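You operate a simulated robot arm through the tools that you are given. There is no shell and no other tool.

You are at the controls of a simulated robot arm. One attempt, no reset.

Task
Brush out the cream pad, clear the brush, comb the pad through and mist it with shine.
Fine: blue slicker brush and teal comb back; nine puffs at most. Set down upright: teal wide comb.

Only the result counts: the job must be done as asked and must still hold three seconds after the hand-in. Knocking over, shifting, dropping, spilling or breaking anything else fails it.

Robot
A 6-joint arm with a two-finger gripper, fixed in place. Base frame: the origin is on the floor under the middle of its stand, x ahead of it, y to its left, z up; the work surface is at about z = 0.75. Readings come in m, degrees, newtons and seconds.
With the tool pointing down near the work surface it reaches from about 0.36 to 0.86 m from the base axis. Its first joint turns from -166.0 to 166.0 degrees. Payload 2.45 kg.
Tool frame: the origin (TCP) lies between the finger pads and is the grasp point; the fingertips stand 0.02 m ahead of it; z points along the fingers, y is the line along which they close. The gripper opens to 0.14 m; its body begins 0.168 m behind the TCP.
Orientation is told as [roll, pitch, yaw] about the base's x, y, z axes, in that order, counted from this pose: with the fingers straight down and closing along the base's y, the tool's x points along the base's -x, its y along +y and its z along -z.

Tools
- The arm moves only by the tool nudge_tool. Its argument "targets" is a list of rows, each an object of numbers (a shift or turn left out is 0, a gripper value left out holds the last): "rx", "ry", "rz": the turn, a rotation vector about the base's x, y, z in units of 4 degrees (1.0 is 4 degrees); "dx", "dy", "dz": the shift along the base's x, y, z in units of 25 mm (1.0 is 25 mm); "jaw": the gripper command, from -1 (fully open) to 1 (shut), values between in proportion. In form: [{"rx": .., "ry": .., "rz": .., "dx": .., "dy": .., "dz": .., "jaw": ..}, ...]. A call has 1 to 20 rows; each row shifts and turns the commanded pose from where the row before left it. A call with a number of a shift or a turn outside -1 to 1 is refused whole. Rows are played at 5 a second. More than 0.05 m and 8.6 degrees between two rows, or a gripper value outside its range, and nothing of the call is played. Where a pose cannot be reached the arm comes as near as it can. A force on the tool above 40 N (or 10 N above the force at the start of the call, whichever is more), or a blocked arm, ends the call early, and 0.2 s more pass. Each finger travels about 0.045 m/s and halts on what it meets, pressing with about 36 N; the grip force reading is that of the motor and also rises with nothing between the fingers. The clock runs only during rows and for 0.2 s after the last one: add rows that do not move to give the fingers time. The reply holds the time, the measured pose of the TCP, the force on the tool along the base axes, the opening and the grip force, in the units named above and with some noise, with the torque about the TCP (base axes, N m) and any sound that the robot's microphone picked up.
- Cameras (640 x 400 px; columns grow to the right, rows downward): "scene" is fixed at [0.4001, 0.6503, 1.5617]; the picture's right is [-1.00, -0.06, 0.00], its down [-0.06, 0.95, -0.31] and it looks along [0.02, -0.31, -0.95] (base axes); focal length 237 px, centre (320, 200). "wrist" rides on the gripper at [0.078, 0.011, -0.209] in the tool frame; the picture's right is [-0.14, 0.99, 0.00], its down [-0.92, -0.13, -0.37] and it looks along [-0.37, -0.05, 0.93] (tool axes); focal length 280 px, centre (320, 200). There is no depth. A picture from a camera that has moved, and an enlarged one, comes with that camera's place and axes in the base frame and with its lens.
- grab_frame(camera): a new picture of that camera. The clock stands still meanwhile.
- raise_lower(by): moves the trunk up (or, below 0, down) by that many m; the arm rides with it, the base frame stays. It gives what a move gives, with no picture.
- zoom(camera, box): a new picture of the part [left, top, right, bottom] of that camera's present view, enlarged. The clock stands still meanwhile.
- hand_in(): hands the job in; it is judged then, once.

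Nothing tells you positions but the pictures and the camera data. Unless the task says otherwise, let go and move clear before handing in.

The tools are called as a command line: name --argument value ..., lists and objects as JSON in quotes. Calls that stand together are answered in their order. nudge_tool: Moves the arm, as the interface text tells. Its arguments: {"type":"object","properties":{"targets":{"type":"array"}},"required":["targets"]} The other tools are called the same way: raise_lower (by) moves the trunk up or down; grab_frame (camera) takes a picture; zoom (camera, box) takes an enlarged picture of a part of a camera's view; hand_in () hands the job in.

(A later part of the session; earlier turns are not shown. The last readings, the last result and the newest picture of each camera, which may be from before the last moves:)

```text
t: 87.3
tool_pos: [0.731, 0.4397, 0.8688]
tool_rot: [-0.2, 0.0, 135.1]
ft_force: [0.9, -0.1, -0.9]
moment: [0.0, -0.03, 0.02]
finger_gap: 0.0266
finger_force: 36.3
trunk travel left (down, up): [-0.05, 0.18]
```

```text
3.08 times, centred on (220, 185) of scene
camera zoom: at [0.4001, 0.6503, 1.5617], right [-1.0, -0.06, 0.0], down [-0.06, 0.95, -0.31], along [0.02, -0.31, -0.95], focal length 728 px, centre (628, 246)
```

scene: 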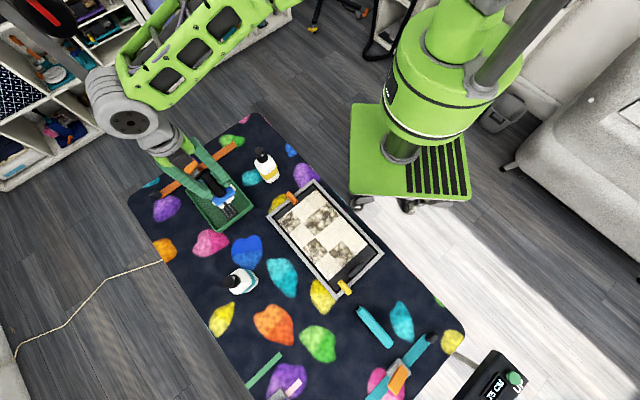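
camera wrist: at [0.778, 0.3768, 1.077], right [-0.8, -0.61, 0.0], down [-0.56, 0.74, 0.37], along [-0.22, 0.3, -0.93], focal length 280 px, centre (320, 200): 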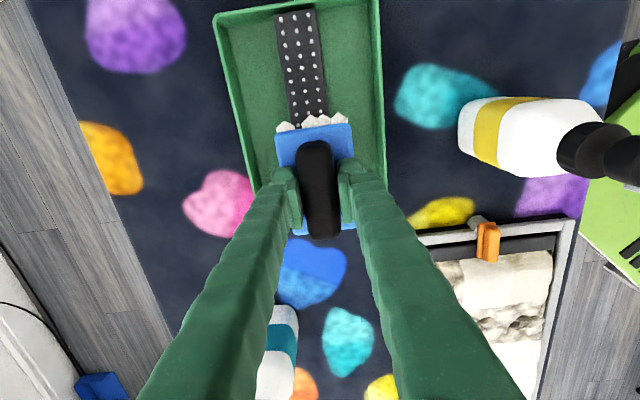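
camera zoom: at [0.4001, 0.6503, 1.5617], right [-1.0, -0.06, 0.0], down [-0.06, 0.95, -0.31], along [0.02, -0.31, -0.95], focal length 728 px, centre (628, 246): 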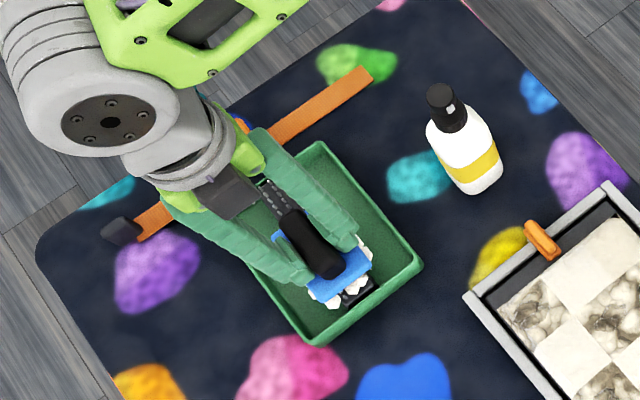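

nudge_tool --targets '[{"dz": -0.5}, {"dz": -0.3}, {"dz": -0.15}, {}]'

nudge_tool --targets '[{"dz": -0.06}, {"dz": -0.04}, {}]'

nudge_tool --targets '[{"dz": -0.04}, {"dz": -0.04}, {}]'

```text
t: 88.3
tool_pos: [0.7313, 0.4396, 0.8433]
tool_rot: [-0.2, 0.0, 135.1]
ft_force: [-0.5, 0.7, -0.4]
moment: [-0.01, 0.01, 0.02]
finger_gap: 0.0266
finger_force: 36.4
trunk travel left (down, up): [-0.05, 0.18]
```

```text
t: 89.1
tool_pos: [0.7331, 0.4396, 0.8423]
tool_rot: [-0.2, 0.0, 135.2]
ft_force: [-1.0, -0.2, 9.4]
moment: [-0.19, 0.23, -0.02]
finger_gap: 0.0267
finger_force: 36.3
trunk travel left (down, up): [-0.05, 0.18]
```

```text
t: 89.9
tool_pos: [0.7333, 0.4397, 0.842]
tool_rot: [-0.6, 0.0, 135.2]
ft_force: [-1.2, -4.4, 24.1]
moment: [-0.07, 0.19, -0.03]
finger_gap: 0.0266
finger_force: 36.2
trunk travel left (down, up): [-0.05, 0.18]
```

Pins are touched at about z = 0.842. I'll ease off to a light press and sweep the brush back and forth across the pins.

nudge_tool --targets '[{"dz": 0.05}, {"dx": -0.25, "dy": -0.25}, {"dx": -0.25, "dy": -0.25}, {"dx": -0.25, "dy": -0.25}, {"dx": -0.25, "dy": -0.25}]'

grab_frame --camera "wrist"

```text
t: 91.1
tool_pos: [0.7073, 0.4136, 0.8424]
tool_rot: [-0.3, 0.1, 135.2]
ft_force: [3.6, 4.0, 23.6]
moment: [0.45, -0.51, 0.01]
finger_gap: 0.0267
finger_force: 36.1
trunk travel left (down, up): [-0.05, 0.18]
```

```text
taken
camera wrist: at [0.7541, 0.3516, 1.0501], right [-0.8, -0.61, -0.01], down [-0.57, 0.74, 0.37], along [-0.22, 0.3, -0.93], focal length 280 px, centre (320, 200)
```

wrist: 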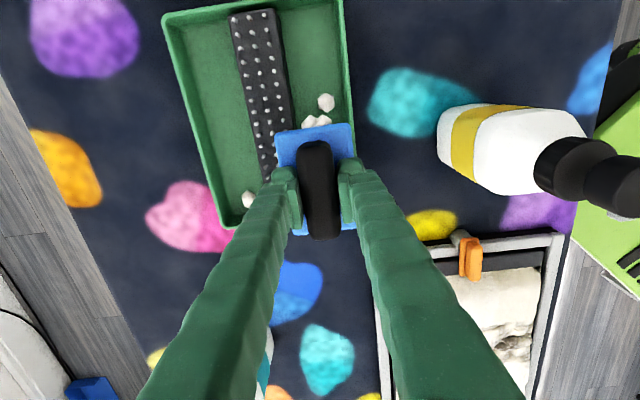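

Wiping works: fur clumps are dropping into the green tray. I'll sweep back across with slightly less pressure.

nudge_tool --targets '[{"dz": 0.03}, {"dx": 0.25, "dy": 0.25}, {"dx": 0.25, "dy": 0.25}, {"dx": 0.25, "dy": 0.25}, {"dx": 0.25, "dy": 0.25}]'

nudge_tool --targets '[{"dx": 0.25, "dy": 0.25}, {"dx": 0.25, "dy": 0.25}, {"dx": 0.2, "dy": 0.2}]'

grab_frame --camera "wrist"

```text
t: 92.3
tool_pos: [0.7318, 0.4387, 0.8413]
tool_rot: [-0.3, 0.2, 135.2]
ft_force: [-4.5, -4.3, 21.9]
moment: [-0.26, 0.42, 0.01]
finger_gap: 0.0266
finger_force: 36.4
trunk travel left (down, up): [-0.05, 0.18]
```

```text
t: 93.1
tool_pos: [0.7346, 0.4464, 0.8419]
tool_rot: [-0.1, 0.0, 135.1]
ft_force: [0.8, -3.3, 10.9]
moment: [-0.24, -0.08, -0.02]
finger_gap: 0.0266
finger_force: 36.7
out of reach, approached as far as the arm can: row 1, 2, 3
trunk travel left (down, up): [-0.05, 0.18]
```

```text
taken
camera wrist: at [0.7811, 0.3833, 1.0504], right [-0.8, -0.61, 0.0], down [-0.56, 0.74, 0.37], along [-0.22, 0.3, -0.93], focal length 280 px, centre (320, 200)
```

wrist: 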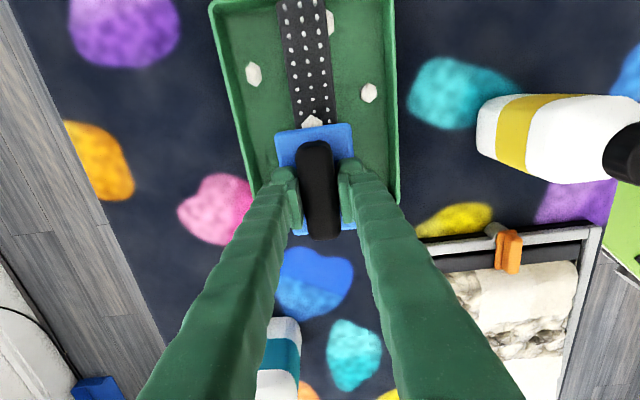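

nudge_tool --targets '[{"dx": -0.25, "dy": -0.25}, {"dx": -0.25, "dy": -0.25}, {"dx": -0.25, "dy": -0.25}, {"dx": -0.25, "dy": -0.25}, {"dx": -0.15, "dy": -0.2}]'

nudge_tool --targets '[{"dx": 0.25, "dy": 0.25}, {"dx": 0.25, "dy": 0.25}, {"dx": 0.25, "dy": 0.25}, {"dx": 0.2, "dy": 0.2}]'

nudge_tool --targets '[{"dx": -0.25, "dy": -0.25}, {"dx": -0.25, "dy": -0.25}, {"dx": -0.25, "dy": -0.25}, {"dx": -0.2, "dy": -0.2}]'

grab_frame --camera "wrist"

```text
t: 94.3
tool_pos: [0.7056, 0.4153, 0.841]
tool_rot: [-0.1, -0.1, 135.1]
ft_force: [0.2, -0.5, 0.3]
moment: [0.01, -0.04, -0.02]
finger_gap: 0.0269
finger_force: 35.9
trunk travel left (down, up): [-0.05, 0.18]
```

```text
t: 95.3
tool_pos: [0.7303, 0.4414, 0.8429]
tool_rot: [-0.4, 0.0, 135.2]
ft_force: [0.5, -0.9, 2.2]
moment: [0.0, 0.07, 0.01]
finger_gap: 0.0265
finger_force: 36.5
trunk travel left (down, up): [-0.05, 0.18]
```

```text
t: 96.3
tool_pos: [0.7057, 0.4172, 0.8418]
tool_rot: [-0.1, 0.0, 135.3]
ft_force: [-0.7, -0.4, 4.6]
moment: [0.03, -0.05, 0.03]
finger_gap: 0.0269
finger_force: 35.8
trunk travel left (down, up): [-0.05, 0.18]
```

```text
taken
camera wrist: at [0.7527, 0.3538, 1.0505], right [-0.8, -0.61, 0.0], down [-0.56, 0.74, 0.37], along [-0.22, 0.3, -0.93], focal length 280 px, centre (320, 200)
```

wrist: 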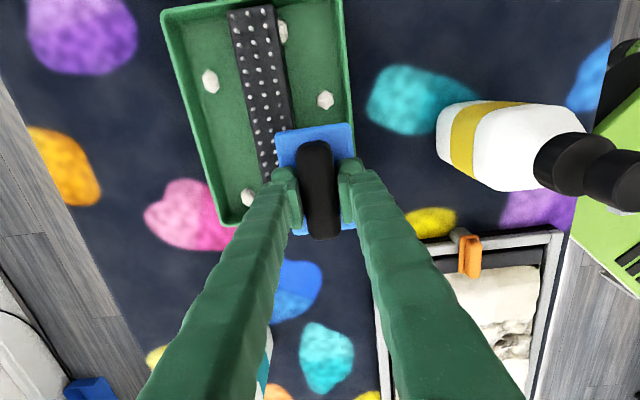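

The front of the brush looks clean now. I'll do two more sweeps for good measure, then lift and check the brush.

nudge_tool --targets '[{"dz": -0.015}, {"dx": 0.25, "dy": 0.25}, {"dx": 0.25, "dy": 0.25}, {"dx": 0.25, "dy": 0.25}, {"dx": 0.2, "dy": 0.2}, {"dx": -0.25, "dy": -0.25}, {"dx": -0.25, "dy": -0.25}, {"dx": -0.25, "dy": -0.25}, {"dx": -0.2, "dy": -0.2}]'

nudge_tool --targets '[{"dx": 0.25, "dy": 0.25}, {"dx": 0.25, "dy": 0.25}, {"dx": 0.25, "dy": 0.25}, {"dx": 0.2, "dy": 0.2}]'

nudge_tool --targets '[{"dz": 0.6}, {"dz": 0.9}, {"dz": 0.9}, {"dz": 0.6}, {"dx": -0.3, "dy": -0.3}, {}]'

grab_frame --camera "wrist"

zoom --camera "scene" --box '[140, 120, 300, 250]'

```text
t: 98.3
tool_pos: [0.7066, 0.4163, 0.8415]
tool_rot: [-0.2, 0.0, 135.2]
ft_force: [1.0, 2.9, 8.5]
moment: [0.1, -0.22, 0.0]
finger_gap: 0.0265
finger_force: 35.5
trunk travel left (down, up): [-0.05, 0.18]
```

```text
t: 99.3
tool_pos: [0.7287, 0.4403, 0.8424]
tool_rot: [-0.4, 0.0, 135.1]
ft_force: [-2.1, -1.6, 11.3]
moment: [-0.2, 0.24, 0.01]
finger_gap: 0.0266
finger_force: 36.3
trunk travel left (down, up): [-0.05, 0.18]
```

```text
t: 100.7
tool_pos: [0.722, 0.4315, 0.9163]
tool_rot: [-0.2, 0.0, 135.1]
ft_force: [-0.8, 0.6, -1.5]
moment: [0.0, -0.04, -0.02]
finger_gap: 0.0268
finger_force: 36.1
trunk travel left (down, up): [-0.05, 0.18]
```

```text
taken
camera wrist: at [0.7683, 0.3692, 1.1252], right [-0.8, -0.61, 0.0], down [-0.56, 0.74, 0.37], along [-0.22, 0.3, -0.93], focal length 280 px, centre (320, 200)
```

wrist: 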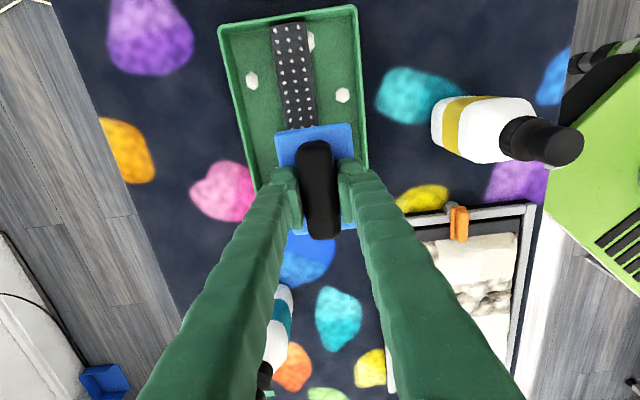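

```text
3.08 times, centred on (220, 185) of scene
camera zoom: at [0.4001, 0.6503, 1.5617], right [-1.0, -0.06, 0.0], down [-0.06, 0.95, -0.31], along [0.02, -0.31, -0.95], focal length 728 px, centre (628, 246)
```

zoom: 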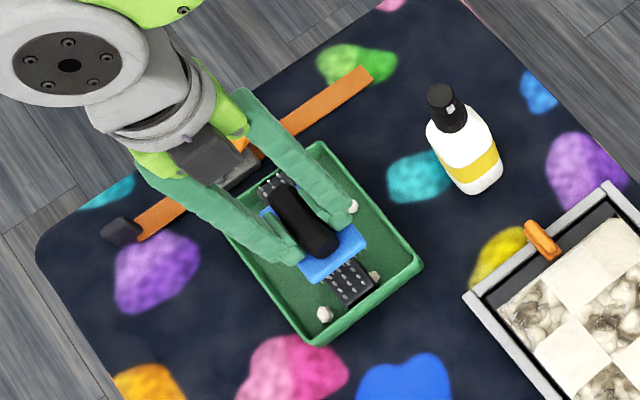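

The brush is clean and the clumps lie inside the tray, which hasn't moved. I'll carry the brush back to its original spot.

nudge_tool --targets '[{"dz": 0.6}, {"dx": -0.97, "dy": 0.41, "dz": 0.3}, {"dx": -0.97, "dy": 0.41}, {"dx": -0.97, "dy": 0.41}, {"dx": -0.97, "dy": 0.41}, {"dx": -0.97, "dy": 0.41}, {"dx": -0.97, "dy": 0.41}, {"dx": -0.97, "dy": 0.41}, {"dx": -0.97, "dy": 0.41}, {"dx": -0.97, "dy": 0.41}, {"dx": -0.97, "dy": 0.41}, {"dx": -0.97, "dy": 0.41}, {"dx": -0.97, "dy": 0.41}]'

nudge_tool --targets '[{"dx": -0.97, "dy": 0.41}, {"dx": -0.97, "dy": 0.41}, {"dx": -0.97, "dy": 0.41}, {"dx": -0.97, "dy": 0.41}, {"dx": -0.97, "dy": 0.41}, {"dx": -0.97, "dy": 0.41}, {"dx": -0.97, "dy": 0.41}, {"dx": -0.97, "dy": 0.41}, {"dx": -0.97, "dy": 0.41}, {"dx": -0.97, "dy": 0.41}, {"dx": -0.97, "dy": 0.41}, {"dx": -0.97, "dy": 0.41}, {}]'

```text
t: 103.5
tool_pos: [0.4327, 0.5545, 0.9392]
tool_rot: [-0.3, 0.0, 135.2]
ft_force: [1.0, 0.7, -1.7]
moment: [0.01, -0.01, -0.01]
finger_gap: 0.0267
finger_force: 36.1
trunk travel left (down, up): [-0.05, 0.18]
```

```text
t: 106.3
tool_pos: [0.1431, 0.6779, 0.939]
tool_rot: [-0.2, 0.0, 135.1]
ft_force: [-0.4, 0.5, -0.9]
moment: [0.02, -0.06, 0.02]
finger_gap: 0.0267
finger_force: 35.8
trunk travel left (down, up): [-0.05, 0.18]
```

nudge_tool --targets '[{"dx": -0.13, "dz": -0.9}, {"dz": -0.9}, {"dz": -0.9}, {"dz": -0.9}, {"dz": -0.9}, {"dz": -0.7}, {}]'

grab_frame --camera "wrist"

zoom --camera "scene" --box '[330, 250, 490, 400]'

```text
t: 107.9
tool_pos: [0.1391, 0.6778, 0.8088]
tool_rot: [-0.2, -0.1, 135.1]
ft_force: [-0.1, -0.7, -1.5]
moment: [0.02, 0.02, 0.01]
finger_gap: 0.0264
finger_force: 35.3
trunk travel left (down, up): [-0.05, 0.18]
```

```text
taken
camera wrist: at [0.1859, 0.6149, 1.0179], right [-0.8, -0.61, 0.0], down [-0.56, 0.74, 0.37], along [-0.22, 0.3, -0.93], focal length 280 px, centre (320, 200)
```

wrist: 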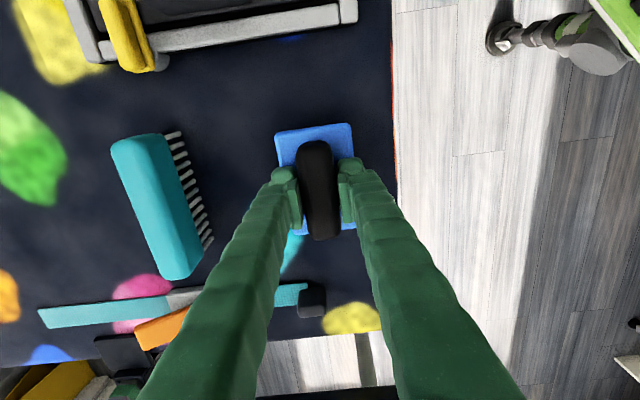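

```text
2.67 times, centred on (410, 325) of scene
camera zoom: at [0.4001, 0.6503, 1.5617], right [-1.0, -0.06, 0.0], down [-0.06, 0.95, -0.31], along [0.02, -0.31, -0.95], focal length 631 px, centre (80, -133)
```

zoom: 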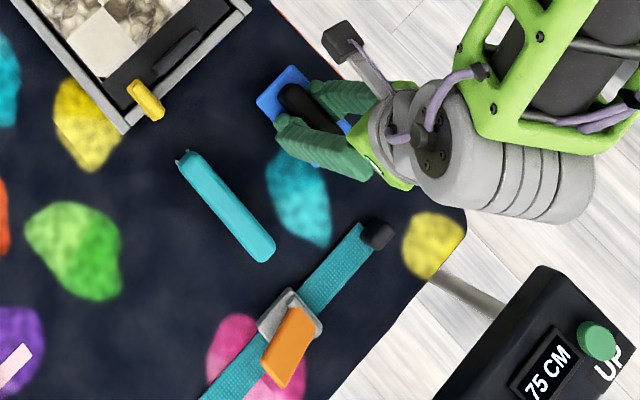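

Good alignment with the original spot. I'll lower gently until the bristles meet the mat.

nudge_tool --targets '[{"dz": -0.3}, {"dz": -0.15}, {}]'

nudge_tool --targets '[{"dz": -0.06}, {"dz": -0.04}, {}]'

```text
t: 108.7
tool_pos: [0.1381, 0.6783, 0.7976]
tool_rot: [-0.2, -0.1, 135.1]
ft_force: [0.4, 0.3, -2.0]
moment: [0.01, 0.0, -0.02]
finger_gap: 0.0269
finger_force: 36.3
trunk travel left (down, up): [-0.05, 0.18]
```

```text
t: 109.5
tool_pos: [0.1381, 0.678, 0.7952]
tool_rot: [-0.4, -0.1, 135.2]
ft_force: [0.3, 0.8, 12.5]
moment: [-0.42, 0.01, 0.01]
finger_gap: 0.0265
finger_force: 36.3
trunk travel left (down, up): [-0.05, 0.18]
```

nudge_tool --targets '[{"dz": 0.03}, {"jaw": 0.3}, {}, {"jaw": -0.1}, {}, {}]'

zoom --camera "wrist" --box '[230, 110, 420, 260]'

```text
t: 110.9
tool_pos: [0.1394, 0.6771, 0.795]
tool_rot: [-0.3, 0.0, 135.1]
ft_force: [0.3, 0.0, -0.5]
moment: [-0.03, 0.01, 0.0]
finger_gap: 0.077
finger_force: 0.1
trunk travel left (down, up): [-0.05, 0.18]
```

```text
2.67 times, centred on (325, 185) of wrist
camera zoom: at [0.1857, 0.6146, 1.0043], right [-0.8, -0.61, 0.0], down [-0.56, 0.74, 0.37], along [-0.22, 0.3, -0.93], focal length 748 px, centre (307, 240)
```

zoom: 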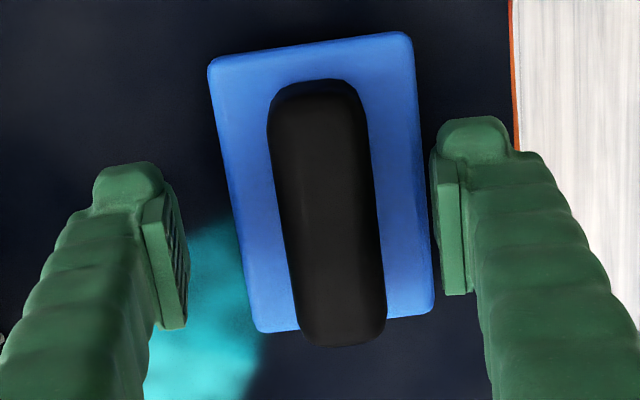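

The release nudged the brush about 8 mm towards the robot. I'll push it gently back sideways with one open finger so it sits where it started.

nudge_tool --targets '[{"dx": 0.12, "dy": 0.12}, {"dx": 0.12, "dy": 0.12}, {"dx": 0.12, "dy": 0.12}, {"dx": 0.12, "dy": 0.12}, {"dx": 0.12, "dy": 0.12}, {"dx": 0.11, "dy": 0.11}, {}]'

zoom --camera "wrist" --box '[230, 110, 420, 260]'

```text
t: 112.5
tool_pos: [0.1567, 0.695, 0.7949]
tool_rot: [-0.1, -0.1, 135.2]
ft_force: [-1.1, 0.1, -1.5]
moment: [0.01, -0.02, -0.05]
finger_gap: 0.0774
finger_force: 0.4
trunk travel left (down, up): [-0.05, 0.18]
```

```text
2.67 times, centred on (325, 185) of wrist
camera zoom: at [0.203, 0.6325, 1.0039], right [-0.8, -0.61, 0.0], down [-0.56, 0.74, 0.37], along [-0.22, 0.3, -0.93], focal length 748 px, centre (307, 240)
```

zoom: 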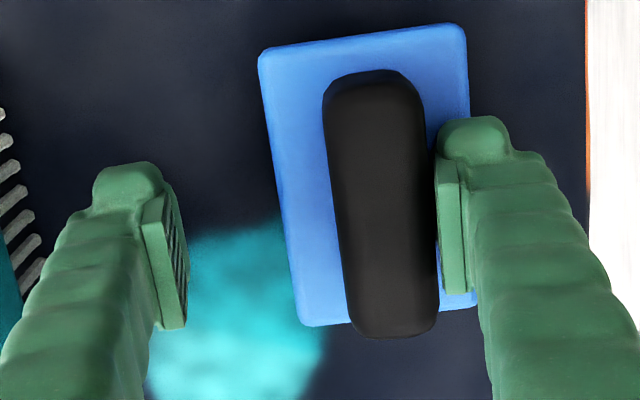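

nudge_tool --targets '[{"dx": 0.07, "dy": 0.07}, {}, {"dx": -0.25, "dy": -0.25}, {"dz": 0.5}, {"dz": 0.9}, {"dz": 0.9}, {"dz": 0.9}, {"dz": 0.9}, {"dz": 0.9}, {}]'

zoom --camera "scene" --box '[330, 250, 490, 400]'

grab_frame --camera "wrist"

```text
t: 114.7
tool_pos: [0.1525, 0.6917, 0.9202]
tool_rot: [-0.1, -0.1, 135.2]
ft_force: [0.0, -0.1, 0.0]
moment: [0.01, 0.0, 0.01]
finger_gap: 0.0769
finger_force: 0.0
trunk travel left (down, up): [-0.05, 0.18]
```

```text
2.67 times, centred on (410, 325) of scene
camera zoom: at [0.4001, 0.6503, 1.5617], right [-1.0, -0.06, 0.0], down [-0.06, 0.95, -0.31], along [0.02, -0.31, -0.95], focal length 631 px, centre (80, -133)
```

zoom: 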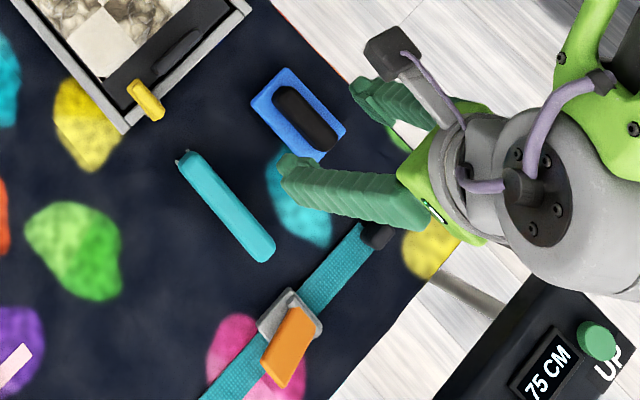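

```text
taken
camera wrist: at [0.1989, 0.6284, 1.1293], right [-0.8, -0.61, 0.0], down [-0.56, 0.74, 0.37], along [-0.22, 0.29, -0.93], focal length 280 px, centre (320, 200)
```

wrist: 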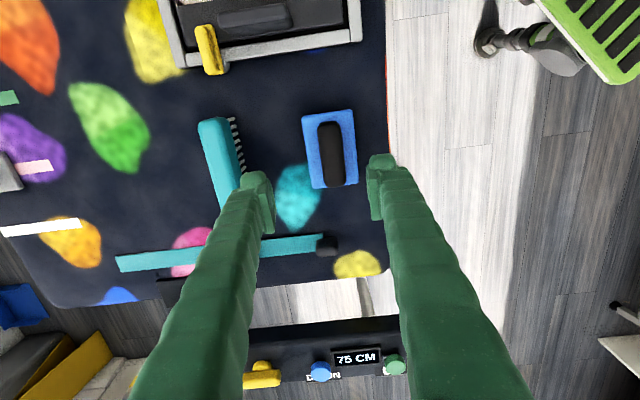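

The brush is back within a millimetre or two of its original place. Now I'll go over the comb and check its alignment.

nudge_tool --targets '[{"dx": 0.67, "dy": 0.64}, {"dx": 0.67, "dy": 0.64}, {"dx": 0.67, "dy": 0.64}, {"dx": 0.67, "dy": 0.64}, {"dx": 0.67, "dy": 0.64}, {}]'

grab_frame --camera "wrist"

zoom --camera "wrist" --box '[250, 80, 400, 230]'

```text
t: 116.1
tool_pos: [0.235, 0.7701, 0.9216]
tool_rot: [-0.1, 0.0, 135.1]
ft_force: [0.3, 0.7, 0.4]
moment: [-0.01, 0.01, 0.0]
finger_gap: 0.0772
finger_force: 0.1
trunk travel left (down, up): [-0.05, 0.18]
```

```text
taken
camera wrist: at [0.2819, 0.7077, 1.1296], right [-0.8, -0.61, 0.0], down [-0.56, 0.74, 0.37], along [-0.22, 0.3, -0.93], focal length 280 px, centre (320, 200)
```

wrist: 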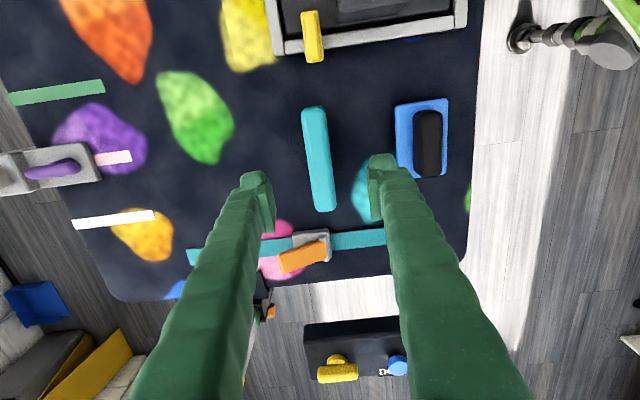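

```text
2.67 times, centred on (325, 155) of wrist
camera zoom: at [0.2819, 0.7077, 1.1296], right [-0.8, -0.61, 0.0], down [-0.56, 0.74, 0.37], along [-0.22, 0.3, -0.93], focal length 748 px, centre (307, 320)
```

zoom: 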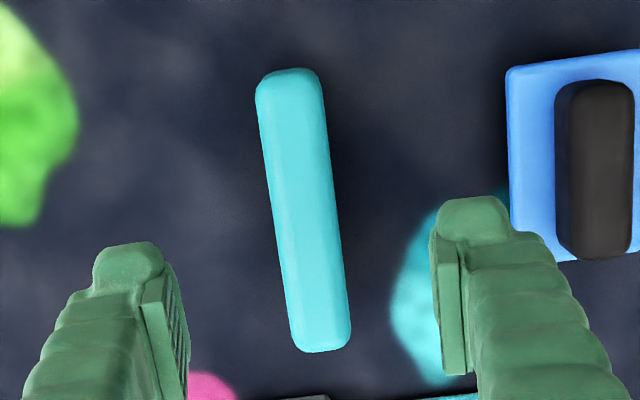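

nudge_tool --targets '[{"dx": 0.08, "dy": -0.02, "dz": -0.8}, {"dz": -0.9}, {"dz": -0.9}, {"dz": -0.9}, {"dz": -0.8}, {"dz": -0.5}, {}]'

zoom --camera "wrist" --box '[230, 80, 420, 270]'

```text
t: 117.7
tool_pos: [0.2376, 0.7717, 0.7984]
tool_rot: [-0.3, 0.0, 135.2]
ft_force: [0.6, 0.1, -0.6]
moment: [0.0, -0.01, -0.02]
finger_gap: 0.0768
finger_force: 0.0
trunk travel left (down, up): [-0.05, 0.18]
```

```text
2.11 times, centred on (325, 175) of wrist
camera zoom: at [0.2854, 0.7085, 1.0086], right [-0.8, -0.61, 0.0], down [-0.56, 0.74, 0.37], along [-0.22, 0.3, -0.93], focal length 590 px, centre (310, 253)
```

zoom: 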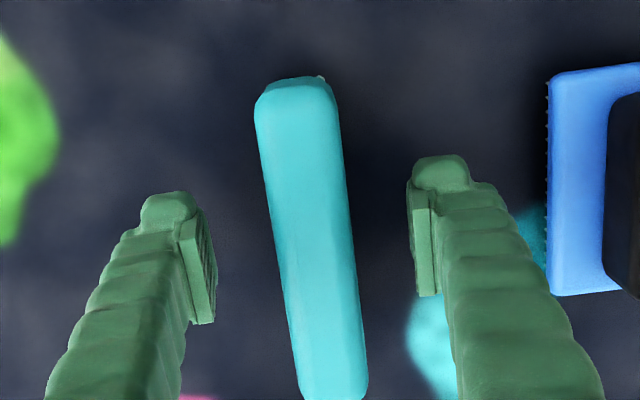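

nudge_tool --targets '[{"jaw": 1}, {}, {}, {}, {}, {}]'

zoom --camera "wrist" --box '[230, 80, 420, 270]'

```text
t: 119.1
tool_pos: [0.2373, 0.7707, 0.7993]
tool_rot: [-0.2, 0.0, 135.2]
ft_force: [0.5, 0.3, 1.0]
moment: [0.02, 0.02, 0.05]
finger_gap: 0.0264
finger_force: 36.4
trunk travel left (down, up): [-0.05, 0.18]
```

```text
2.11 times, centred on (325, 175) of wrist
camera zoom: at [0.2853, 0.7085, 1.0088], right [-0.8, -0.61, 0.0], down [-0.56, 0.74, 0.37], along [-0.22, 0.3, -0.93], focal length 590 px, centre (310, 253)
```

zoom: 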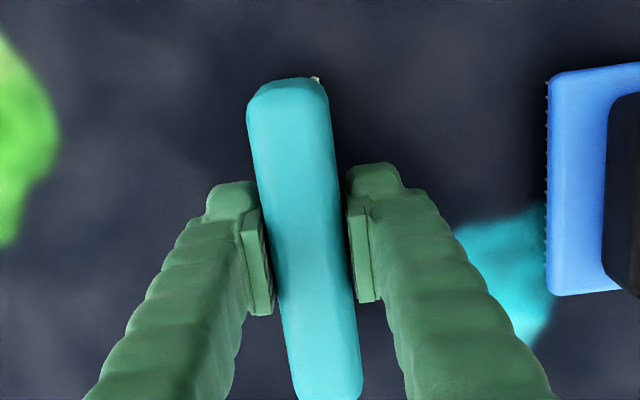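

The comb is gripped by its spine; its put-back point is TCP (0.235, 0.769, 0.799). I'll lift it and carry it over the robot-side edge of the pad's first half.

nudge_tool --targets '[{"dz": 0.5}, {"dz": 0.9}, {"dz": 0.9}, {"dz": 0.9}, {"dz": 0.9}, {"dz": 0.7}, {"dx": 0.25, "dy": -0.9}, {"dx": 0.25, "dy": -0.9}, {"dx": 0.25, "dy": -0.9}, {"dx": 0.25, "dy": -0.9}, {"dx": 0.25, "dy": -0.9}, {"dx": 0.25, "dy": -0.9}, {"dx": 0.25, "dy": -0.9}, {"dx": 0.25, "dy": -0.9}, {"dx": 0.25, "dy": -0.9}, {"dx": 0.25, "dy": -0.9}, {"dx": 0.25, "dy": -0.9}, {"dx": 0.25, "dy": -0.9}, {}]'

grab_frame --camera "wrist"

zoom --camera "scene" --box '[260, 170, 440, 340]'

```text
t: 123.1
tool_pos: [0.3134, 0.4989, 0.9197]
tool_rot: [-0.2, 0.0, 135.2]
ft_force: [-0.3, -0.3, 0.0]
moment: [0.01, 0.03, 0.05]
finger_gap: 0.0264
finger_force: 36.2
trunk travel left (down, up): [-0.05, 0.18]
```

```text
taken
camera wrist: at [0.3601, 0.4368, 1.1289], right [-0.8, -0.61, 0.0], down [-0.56, 0.74, 0.37], along [-0.22, 0.3, -0.93], focal length 280 px, centre (320, 200)
```

wrist: 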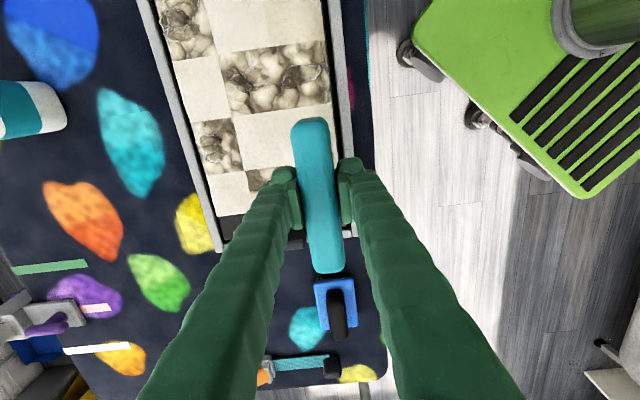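

```text
2.35 times, centred on (350, 255) of scene
camera zoom: at [0.4001, 0.6503, 1.5617], right [-1.0, -0.06, 0.0], down [-0.06, 0.95, -0.31], along [0.02, -0.31, -0.95], focal length 557 px, centre (249, 71)
```

zoom: 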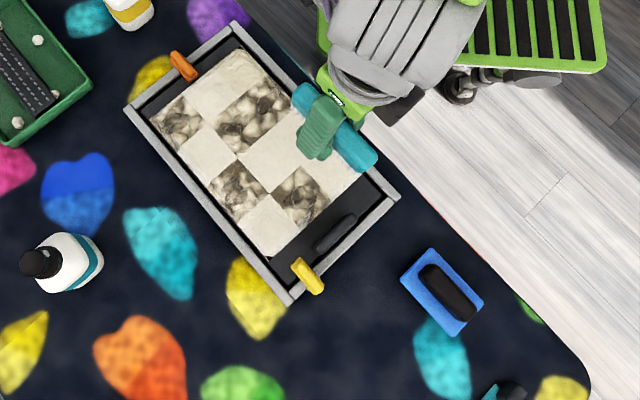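

nudge_tool --targets '[{"dz": -0.9}, {"dz": -0.9}, {"dz": -0.8}, {"dz": -0.4}, {}]'

nudge_tool --targets '[{"dz": -0.06}, {"dz": -0.06}, {}]'

nudge_tool --targets '[{"dz": -0.04}, {"dz": -0.02}, {}]'

```text
t: 124.3
tool_pos: [0.3125, 0.4992, 0.8447]
tool_rot: [-0.1, 0.0, 135.2]
ft_force: [0.2, -0.5, -1.2]
moment: [0.0, -0.01, 0.01]
finger_gap: 0.0264
finger_force: 35.9
trunk travel left (down, up): [-0.05, 0.18]
```

```text
t: 125.1
tool_pos: [0.3126, 0.5009, 0.8424]
tool_rot: [-0.2, 0.0, 135.2]
ft_force: [0.3, -0.2, -0.3]
moment: [0.01, 0.0, -0.03]
finger_gap: 0.0265
finger_force: 36.4
trunk travel left (down, up): [-0.05, 0.18]
```

```text
t: 125.9
tool_pos: [0.3123, 0.4989, 0.8402]
tool_rot: [-0.2, 0.0, 135.2]
ft_force: [-0.3, 0.3, -0.5]
moment: [-0.01, 0.0, 0.03]
finger_gap: 0.0263
finger_force: 35.9
trunk travel left (down, up): [-0.05, 0.18]
```

nudge_tool --targets '[{"dz": -0.04}, {"dz": -0.04}, {}]'

nudge_tool --targets '[{"dz": -0.03}, {"dz": -0.03}, {}]'

```text
t: 126.7
tool_pos: [0.3117, 0.5028, 0.8381]
tool_rot: [-0.2, 0.0, 135.3]
ft_force: [1.5, 0.5, -0.1]
moment: [0.01, 0.01, 0.02]
finger_gap: 0.0264
finger_force: 35.9
trunk travel left (down, up): [-0.05, 0.18]
```

```text
t: 127.5
tool_pos: [0.3129, 0.4997, 0.8368]
tool_rot: [-0.2, 0.0, 135.2]
ft_force: [0.6, -0.7, 0.1]
moment: [0.01, -0.01, 0.0]
finger_gap: 0.0265
finger_force: 36.1
trunk travel left (down, up): [-0.05, 0.18]
```

nudge_tool --targets '[{"dz": -0.03}, {}]'

nudge_tool --targets '[{"dz": -0.03}, {}]'

nudge_tool --targets '[{"dz": -0.03}, {}]'

```text
t: 128.1
tool_pos: [0.3135, 0.4994, 0.8366]
tool_rot: [-0.1, 0.0, 135.2]
ft_force: [0.0, 0.7, -0.9]
moment: [-0.01, -0.02, 0.04]
finger_gap: 0.0266
finger_force: 36.1
trunk travel left (down, up): [-0.05, 0.18]
```

```text
t: 128.7
tool_pos: [0.3121, 0.501, 0.8359]
tool_rot: [-0.3, 0.0, 135.2]
ft_force: [-0.6, -1.8, 4.3]
moment: [0.03, 0.02, 0.01]
finger_gap: 0.0263
finger_force: 36.0
trunk travel left (down, up): [-0.05, 0.18]
```

```text
t: 129.3
tool_pos: [0.3111, 0.5001, 0.8348]
tool_rot: [-0.3, 0.0, 135.2]
ft_force: [1.8, -3.3, 12.8]
moment: [-0.11, -0.08, -0.01]
finger_gap: 0.0266
finger_force: 36.2
trunk travel left (down, up): [-0.05, 0.18]
```

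Contact at about z = 0.8355. I'll ease off a touch and comb across the full width.

nudge_tool --targets '[{"dz": 0.014}, {"dx": 0.34, "dy": 0.34}, {"dx": 0.34, "dy": 0.34}, {"dx": 0.34, "dy": 0.34}, {"dx": 0.34, "dy": 0.34}]'

nudge_tool --targets '[{"dx": 0.34, "dy": 0.34}, {"dx": 0.34, "dy": 0.34}, {"dx": 0.34, "dy": 0.34}, {"dx": 0.34, "dy": 0.34}]'

nudge_tool --targets '[{"dx": 0.34, "dy": 0.34}, {"dx": 0.34, "dy": 0.34}, {"dx": 0.34, "dy": 0.34}, {"dx": 0.34, "dy": 0.34}]'

grab_frame --camera "wrist"

```text
t: 130.5
tool_pos: [0.3465, 0.5332, 0.8352]
tool_rot: [-0.2, 0.1, 135.2]
ft_force: [-0.6, -1.0, 2.3]
moment: [0.02, -0.02, 0.02]
finger_gap: 0.0265
finger_force: 35.6
trunk travel left (down, up): [-0.05, 0.18]
```

```text
t: 131.5
tool_pos: [0.381, 0.5691, 0.8361]
tool_rot: [-0.3, 0.0, 135.2]
ft_force: [-1.9, -1.2, 6.5]
moment: [-0.02, 0.0, 0.0]
finger_gap: 0.0263
finger_force: 36.1
trunk travel left (down, up): [-0.05, 0.18]
```

```text
t: 132.5
tool_pos: [0.4132, 0.6019, 0.8348]
tool_rot: [-0.2, 0.0, 135.3]
ft_force: [-2.0, -1.0, 3.2]
moment: [0.05, 0.07, 0.01]
finger_gap: 0.0265
finger_force: 36.1
trunk travel left (down, up): [-0.05, 0.18]
```

```text
taken
camera wrist: at [0.4603, 0.5391, 1.0446], right [-0.8, -0.61, 0.0], down [-0.56, 0.74, 0.37], along [-0.22, 0.3, -0.93], focal length 280 px, centre (320, 200)
```

wrist: 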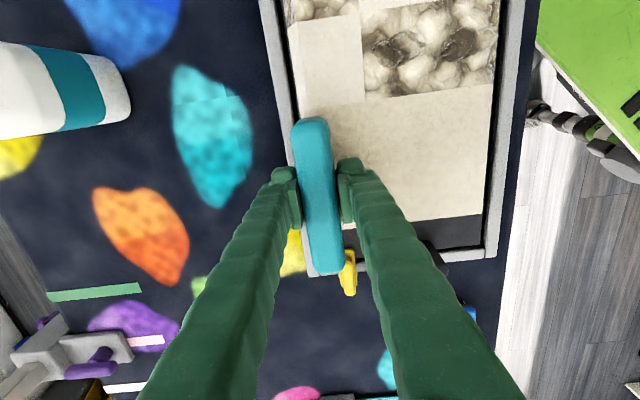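

Combing smooths the grey mats to cream. I'll comb this half back once, then do the second half.

nudge_tool --targets '[{"dx": -0.34, "dy": -0.34}, {"dx": -0.34, "dy": -0.34}, {"dx": -0.34, "dy": -0.34}, {"dx": -0.34, "dy": -0.34}, {"dx": -0.34, "dy": -0.34}, {"dx": -0.34, "dy": -0.34}]'

nudge_tool --targets '[{"dx": -0.34, "dy": -0.34}, {"dx": -0.34, "dy": -0.34}, {"dx": -0.34, "dy": -0.34}, {"dx": -0.34, "dy": -0.34}, {"dx": -0.34, "dy": -0.34}, {"dx": -0.34, "dy": -0.34}]'

nudge_tool --targets '[{"dz": 0.5}, {"dz": 0.5}, {"dx": 0.84, "dy": -0.84}, {"dx": 0.84, "dy": -0.84}, {"dx": 0.84, "dy": -0.84}, {"dx": 0.84, "dy": -0.84}, {}]'

grab_frame --camera "wrist"

```text
t: 133.9
tool_pos: [0.364, 0.5509, 0.8353]
tool_rot: [-0.3, 0.1, 135.2]
ft_force: [0.2, 0.0, 8.1]
moment: [0.04, 0.03, -0.01]
finger_gap: 0.0265
finger_force: 35.4
trunk travel left (down, up): [-0.05, 0.18]
```

```text
t: 135.3
tool_pos: [0.3132, 0.4997, 0.8357]
tool_rot: [-0.3, 0.0, 135.1]
ft_force: [1.6, 2.0, 10.3]
moment: [-0.02, -0.02, 0.02]
finger_gap: 0.0267
finger_force: 35.7
trunk travel left (down, up): [-0.05, 0.18]
```

```text
t: 136.9
tool_pos: [0.3945, 0.4153, 0.8603]
tool_rot: [-0.2, 0.0, 135.2]
ft_force: [-0.3, -0.7, -0.5]
moment: [-0.01, 0.0, -0.01]
finger_gap: 0.0263
finger_force: 36.3
trunk travel left (down, up): [-0.05, 0.18]
```

```text
taken
camera wrist: at [0.442, 0.3535, 1.0697], right [-0.8, -0.61, 0.0], down [-0.56, 0.74, 0.37], along [-0.22, 0.3, -0.93], focal length 280 px, centre (320, 200)
```

wrist: 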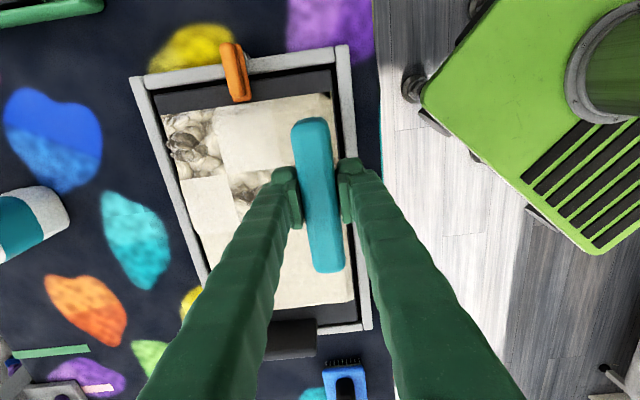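

nudge_tool --targets '[{"dz": -0.5}, {"dz": -0.42}, {}]'

nudge_tool --targets '[{"dz": -0.04}, {}]'

nudge_tool --targets '[{"dz": -0.02}, {}]'

```text
t: 137.7
tool_pos: [0.3947, 0.4163, 0.8386]
tool_rot: [-0.3, 0.1, 135.2]
ft_force: [-0.4, -0.1, -0.5]
moment: [-0.03, 0.03, 0.01]
finger_gap: 0.0265
finger_force: 35.9
trunk travel left (down, up): [-0.05, 0.18]
```

```text
t: 138.3
tool_pos: [0.3955, 0.4162, 0.837]
tool_rot: [-0.2, -0.1, 135.3]
ft_force: [-0.7, -0.7, -0.5]
moment: [0.0, 0.0, 0.0]
finger_gap: 0.0263
finger_force: 36.1
trunk travel left (down, up): [-0.05, 0.18]
```

```text
t: 138.9
tool_pos: [0.3973, 0.4159, 0.836]
tool_rot: [-0.1, 0.0, 135.3]
ft_force: [-0.7, 0.6, -1.6]
moment: [0.0, 0.0, -0.04]
finger_gap: 0.0263
finger_force: 36.6
trunk travel left (down, up): [-0.05, 0.18]
```

nudge_tool --targets '[{"dz": -0.03}, {}]'

nudge_tool --targets '[{"dz": -0.02}, {}]'

```text
t: 139.5
tool_pos: [0.3964, 0.4167, 0.8349]
tool_rot: [-0.3, 0.0, 135.2]
ft_force: [-0.7, 1.8, 2.0]
moment: [0.06, 0.07, -0.04]
finger_gap: 0.0263
finger_force: 37.3
trunk travel left (down, up): [-0.05, 0.18]
```

```text
t: 140.1
tool_pos: [0.3965, 0.4162, 0.8361]
tool_rot: [-0.3, -0.1, 135.2]
ft_force: [1.2, -3.5, 12.4]
moment: [-0.1, -0.01, 0.02]
finger_gap: 0.0265
finger_force: 36.1
trunk travel left (down, up): [-0.05, 0.18]
```

nudge_tool --targets '[{"dz": 0.008}, {"dx": 0.34, "dy": 0.34}, {"dx": 0.34, "dy": 0.34}, {"dx": 0.34, "dy": 0.34}, {"dx": 0.34, "dy": 0.34}]'

nudge_tool --targets '[{"dx": 0.34, "dy": 0.34}, {"dx": 0.34, "dy": 0.34}, {"dx": 0.34, "dy": 0.34}, {"dx": 0.34, "dy": 0.34}]'

nudge_tool --targets '[{"dx": 0.34, "dy": 0.34}, {"dx": 0.34, "dy": 0.34}, {"dx": 0.34, "dy": 0.34}, {"dx": 0.34, "dy": 0.34}]'

grab_frame --camera "wrist"

```text
t: 141.3
tool_pos: [0.4293, 0.4492, 0.8353]
tool_rot: [-0.3, -0.1, 135.2]
ft_force: [-2.3, -1.7, 10.6]
moment: [-0.07, 0.03, 0.0]
finger_gap: 0.0262
finger_force: 36.1
trunk travel left (down, up): [-0.05, 0.18]
```

```text
t: 142.3
tool_pos: [0.4636, 0.4845, 0.8349]
tool_rot: [-0.2, -0.1, 135.2]
ft_force: [-3.0, -2.2, 10.7]
moment: [-0.04, 0.04, 0.01]
finger_gap: 0.0262
finger_force: 36.4
trunk travel left (down, up): [-0.05, 0.18]
```

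```text
t: 143.3
tool_pos: [0.4976, 0.5195, 0.8353]
tool_rot: [-0.3, 0.0, 135.2]
ft_force: [-1.6, -1.6, 9.8]
moment: [0.0, 0.0, 0.0]
finger_gap: 0.0263
finger_force: 35.9
trunk travel left (down, up): [-0.05, 0.18]
```

```text
taken
camera wrist: at [0.5449, 0.4554, 1.0441], right [-0.8, -0.61, -0.01], down [-0.56, 0.74, 0.37], along [-0.22, 0.3, -0.93], focal length 280 px, centre (320, 200)
```

wrist: 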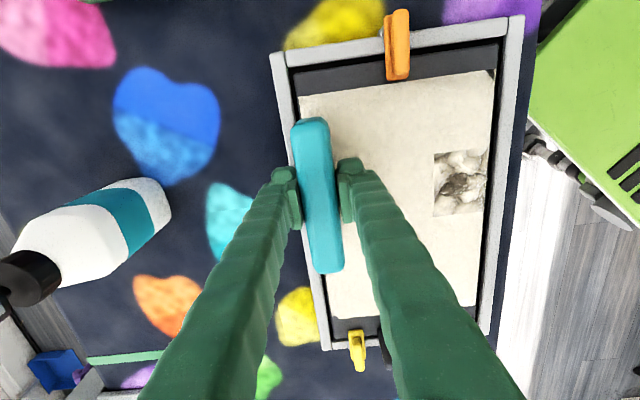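

Only one grey patch on the robot side remains. I'll comb back across it.

nudge_tool --targets '[{"dx": -0.34, "dy": -0.34}, {"dx": -0.34, "dy": -0.34}, {"dx": -0.34, "dy": -0.34}, {"dx": -0.34, "dy": -0.34}, {"dx": -0.34, "dy": -0.34}, {"dx": -0.34, "dy": -0.34}]'

nudge_tool --targets '[{"dx": -0.34, "dy": -0.34}, {"dx": -0.34, "dy": -0.34}, {"dx": -0.34, "dy": -0.34}, {"dx": -0.34, "dy": -0.34}, {"dx": -0.34, "dy": -0.34}, {"dx": -0.38, "dy": -0.38}]'

grab_frame --camera "wrist"

```text
t: 144.7
tool_pos: [0.4471, 0.4673, 0.8353]
tool_rot: [-0.2, 0.0, 135.2]
ft_force: [-0.5, 0.1, 8.3]
moment: [0.0, -0.04, 0.04]
finger_gap: 0.0265
finger_force: 36.2
trunk travel left (down, up): [-0.05, 0.18]
```

```text
t: 146.1
tool_pos: [0.3934, 0.4141, 0.8351]
tool_rot: [-0.2, 0.0, 135.2]
ft_force: [2.4, 2.0, 14.2]
moment: [0.09, 0.01, -0.01]
finger_gap: 0.0263
finger_force: 36.7
trunk travel left (down, up): [-0.05, 0.18]
```

```text
taken
camera wrist: at [0.4412, 0.3516, 1.0439], right [-0.8, -0.61, 0.0], down [-0.56, 0.74, 0.37], along [-0.22, 0.3, -0.93], focal length 280 px, centre (320, 200)
```

wrist: 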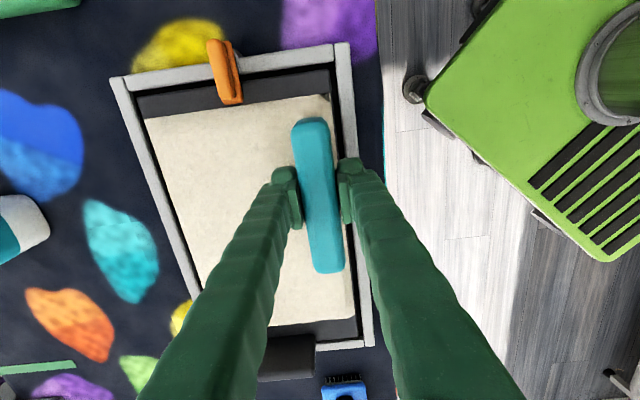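

nudge_tool --targets '[{"dz": 0.01}, {"dx": 0.34, "dy": 0.34}, {"dx": 0.34, "dy": 0.34}, {"dx": 0.34, "dy": 0.34}, {"dx": 0.34, "dy": 0.34}, {"dx": 0.34, "dy": 0.34}, {"dx": 0.34, "dy": 0.34}, {"dx": 0.34, "dy": 0.34}, {"dx": 0.34, "dy": 0.34}]'

nudge_tool --targets '[{"dz": 0.6}, {"dz": 0.9}, {"dz": 0.9}, {"dz": 0.8}, {"dx": 0.6, "dy": 0.8}, {"dx": 0.6, "dy": 0.8}, {"dx": 0.6, "dy": 0.8}, {}]'

grab_frame --camera "wrist"

zoom --camera "scene" --box '[240, 160, 400, 310]'

```text
t: 148.1
tool_pos: [0.463, 0.4841, 0.8349]
tool_rot: [-0.2, 0.0, 135.2]
ft_force: [0.5, -1.4, -1.7]
moment: [0.0, 0.0, 0.0]
finger_gap: 0.0265
finger_force: 35.8
trunk travel left (down, up): [-0.05, 0.18]
```

```text
t: 149.9
tool_pos: [0.5096, 0.544, 0.9134]
tool_rot: [-0.2, 0.0, 135.2]
ft_force: [-0.3, 0.3, -0.9]
moment: [-0.03, 0.0, 0.02]
finger_gap: 0.0265
finger_force: 36.1
trunk travel left (down, up): [-0.05, 0.18]
```

```text
taken
camera wrist: at [0.5554, 0.4807, 1.1225], right [-0.8, -0.61, 0.0], down [-0.56, 0.74, 0.37], along [-0.22, 0.3, -0.93], focal length 280 px, centre (320, 200)
```

wrist: 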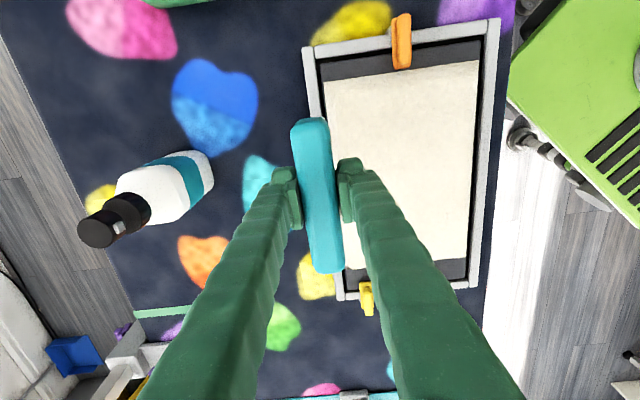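

```text
2.67 times, centred on (320, 235) of scene
camera zoom: at [0.4001, 0.6503, 1.5617], right [-1.0, -0.06, 0.0], down [-0.06, 0.95, -0.31], along [0.02, -0.31, -0.95], focal length 631 px, centre (320, 107)
```

zoom: 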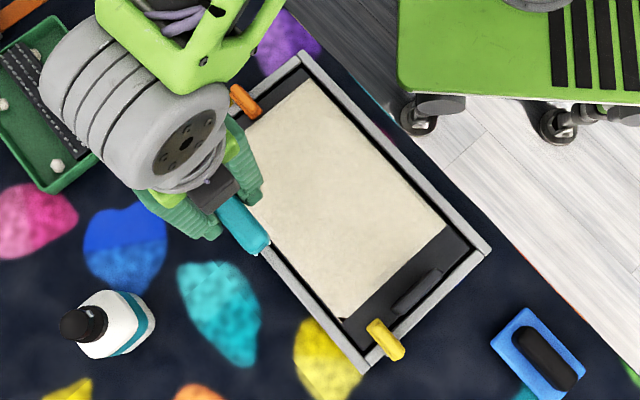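

The pad is now evenly cream and smooth. I'll return the comb upright to its original spot.

nudge_tool --targets '[{"dx": -0.915, "dy": 0.752}, {"dx": -0.915, "dy": 0.752}, {"dx": -0.915, "dy": 0.752}, {"dx": -0.915, "dy": 0.752}, {"dx": -0.915, "dy": 0.752}, {"dx": -0.915, "dy": 0.752}, {"dx": -0.915, "dy": 0.752}, {"dx": -0.915, "dy": 0.752}, {"dx": -0.915, "dy": 0.752}, {"dx": -0.915, "dy": 0.752}, {"dx": -0.915, "dy": 0.752}, {"dx": -0.915, "dy": 0.752}, {}]'

nudge_tool --targets '[{"dz": -0.9}, {"dz": -0.9}, {"dz": -0.9}, {"dz": -0.8}, {"dz": -0.4}, {}]'

zoom --camera "wrist" --box '[230, 80, 420, 270]'

```text
t: 152.7
tool_pos: [0.235, 0.7695, 0.9146]
tool_rot: [-0.3, 0.0, 135.1]
ft_force: [-0.9, -0.3, -0.9]
moment: [-0.05, -0.02, 0.0]
finger_gap: 0.0268
finger_force: 35.8
trunk travel left (down, up): [-0.05, 0.18]
```

```text
t: 154.1
tool_pos: [0.233, 0.7691, 0.8185]
tool_rot: [-0.2, 0.0, 135.2]
ft_force: [-0.1, 0.2, 0.4]
moment: [0.02, 0.01, -0.01]
finger_gap: 0.0263
finger_force: 35.3
trunk travel left (down, up): [-0.05, 0.18]
```

```text
2.11 times, centred on (325, 175) of wrist
camera zoom: at [0.2796, 0.7062, 1.0267], right [-0.8, -0.61, 0.0], down [-0.56, 0.74, 0.37], along [-0.22, 0.3, -0.93], focal length 590 px, centre (310, 253)
```

zoom: 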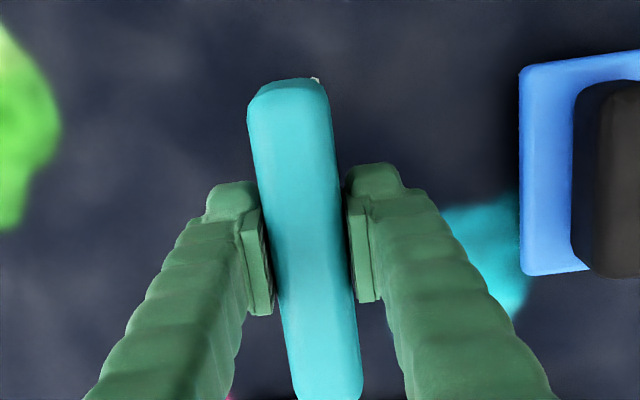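

nudge_tool --targets '[{"dz": -0.35}, {"dz": -0.25}, {}]'

nudge_tool --targets '[{"dz": -0.05}, {}]'

```text
t: 154.9
tool_pos: [0.2341, 0.769, 0.8038]
tool_rot: [-0.2, 0.0, 135.3]
ft_force: [0.2, 0.3, -1.1]
moment: [0.0, 0.03, 0.02]
finger_gap: 0.0264
finger_force: 36.1
trunk travel left (down, up): [-0.05, 0.18]
```

```text
t: 155.5
tool_pos: [0.2336, 0.7695, 0.8029]
tool_rot: [-0.2, -0.1, 135.2]
ft_force: [-0.2, 0.1, -1.0]
moment: [-0.01, -0.03, 0.02]
finger_gap: 0.0264
finger_force: 36.4
trunk travel left (down, up): [-0.05, 0.18]
```

nudge_tool --targets '[{"dz": -0.05}, {}]'

nudge_tool --targets '[{"dz": -0.05}, {}]'

nudge_tool --targets '[{"dz": -0.03}, {}]'

```text
t: 156.1
tool_pos: [0.2336, 0.7679, 0.7992]
tool_rot: [-0.2, 0.1, 135.1]
ft_force: [0.4, 0.0, 0.3]
moment: [0.02, 0.03, 0.0]
finger_gap: 0.0261
finger_force: 35.6
trunk travel left (down, up): [-0.05, 0.18]
```

```text
t: 156.7
tool_pos: [0.2332, 0.7689, 0.8002]
tool_rot: [-0.2, -0.1, 135.2]
ft_force: [1.1, 0.1, -0.8]
moment: [-0.02, -0.03, -0.01]
finger_gap: 0.0265
finger_force: 36.0
trunk travel left (down, up): [-0.05, 0.18]
```

```text
t: 157.3
tool_pos: [0.2327, 0.7703, 0.7978]
tool_rot: [-0.3, 0.1, 135.2]
ft_force: [1.4, -0.5, 4.3]
moment: [-0.12, -0.08, -0.01]
finger_gap: 0.0265
finger_force: 36.0
trunk travel left (down, up): [-0.05, 0.18]
```

Light contact, standing upright. I'll release slowly in small opening steps.

nudge_tool --targets '[{"jaw": 0.63}, {"jaw": 0.61}, {"jaw": 0.59}, {"jaw": 0.56}, {"jaw": 0.52}, {"jaw": 0.46}, {"jaw": 0.38}, {"jaw": 0.25}, {"jaw": 0.1}, {"jaw": -0.1}, {}, {}]'

zoom --camera "wrist" --box '[230, 80, 420, 270]'

zoom --camera "scene" --box '[330, 250, 490, 400]'

```text
t: 159.9
tool_pos: [0.2345, 0.7685, 0.7981]
tool_rot: [-0.2, 0.0, 135.3]
ft_force: [0.0, 0.1, 0.6]
moment: [-0.03, 0.0, 0.01]
finger_gap: 0.077
finger_force: 0.1
trunk travel left (down, up): [-0.05, 0.18]
```

```text
2.11 times, centred on (325, 175) of wrist
camera zoom: at [0.2805, 0.7065, 1.0074], right [-0.8, -0.61, 0.0], down [-0.56, 0.74, 0.37], along [-0.22, 0.3, -0.93], focal length 590 px, centre (310, 253)
```

zoom: 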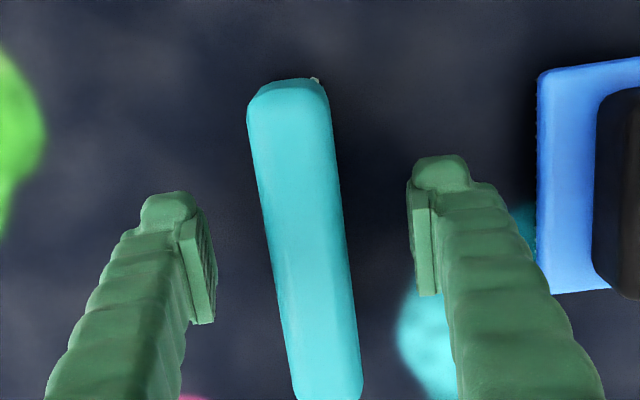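

```text
2.67 times, centred on (410, 325) of scene
camera zoom: at [0.4001, 0.6503, 1.5617], right [-1.0, -0.06, 0.0], down [-0.06, 0.95, -0.31], along [0.02, -0.31, -0.95], focal length 631 px, centre (80, -133)
```

zoom: 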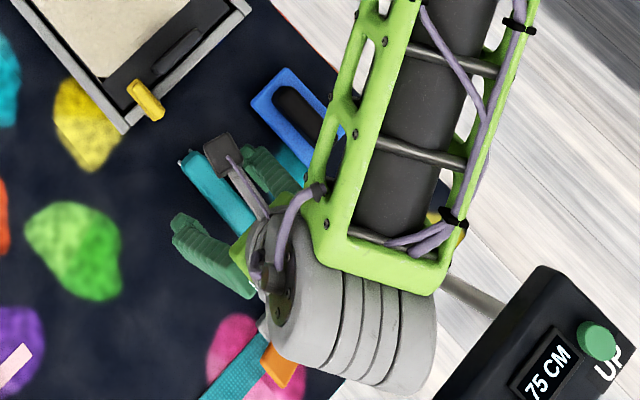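

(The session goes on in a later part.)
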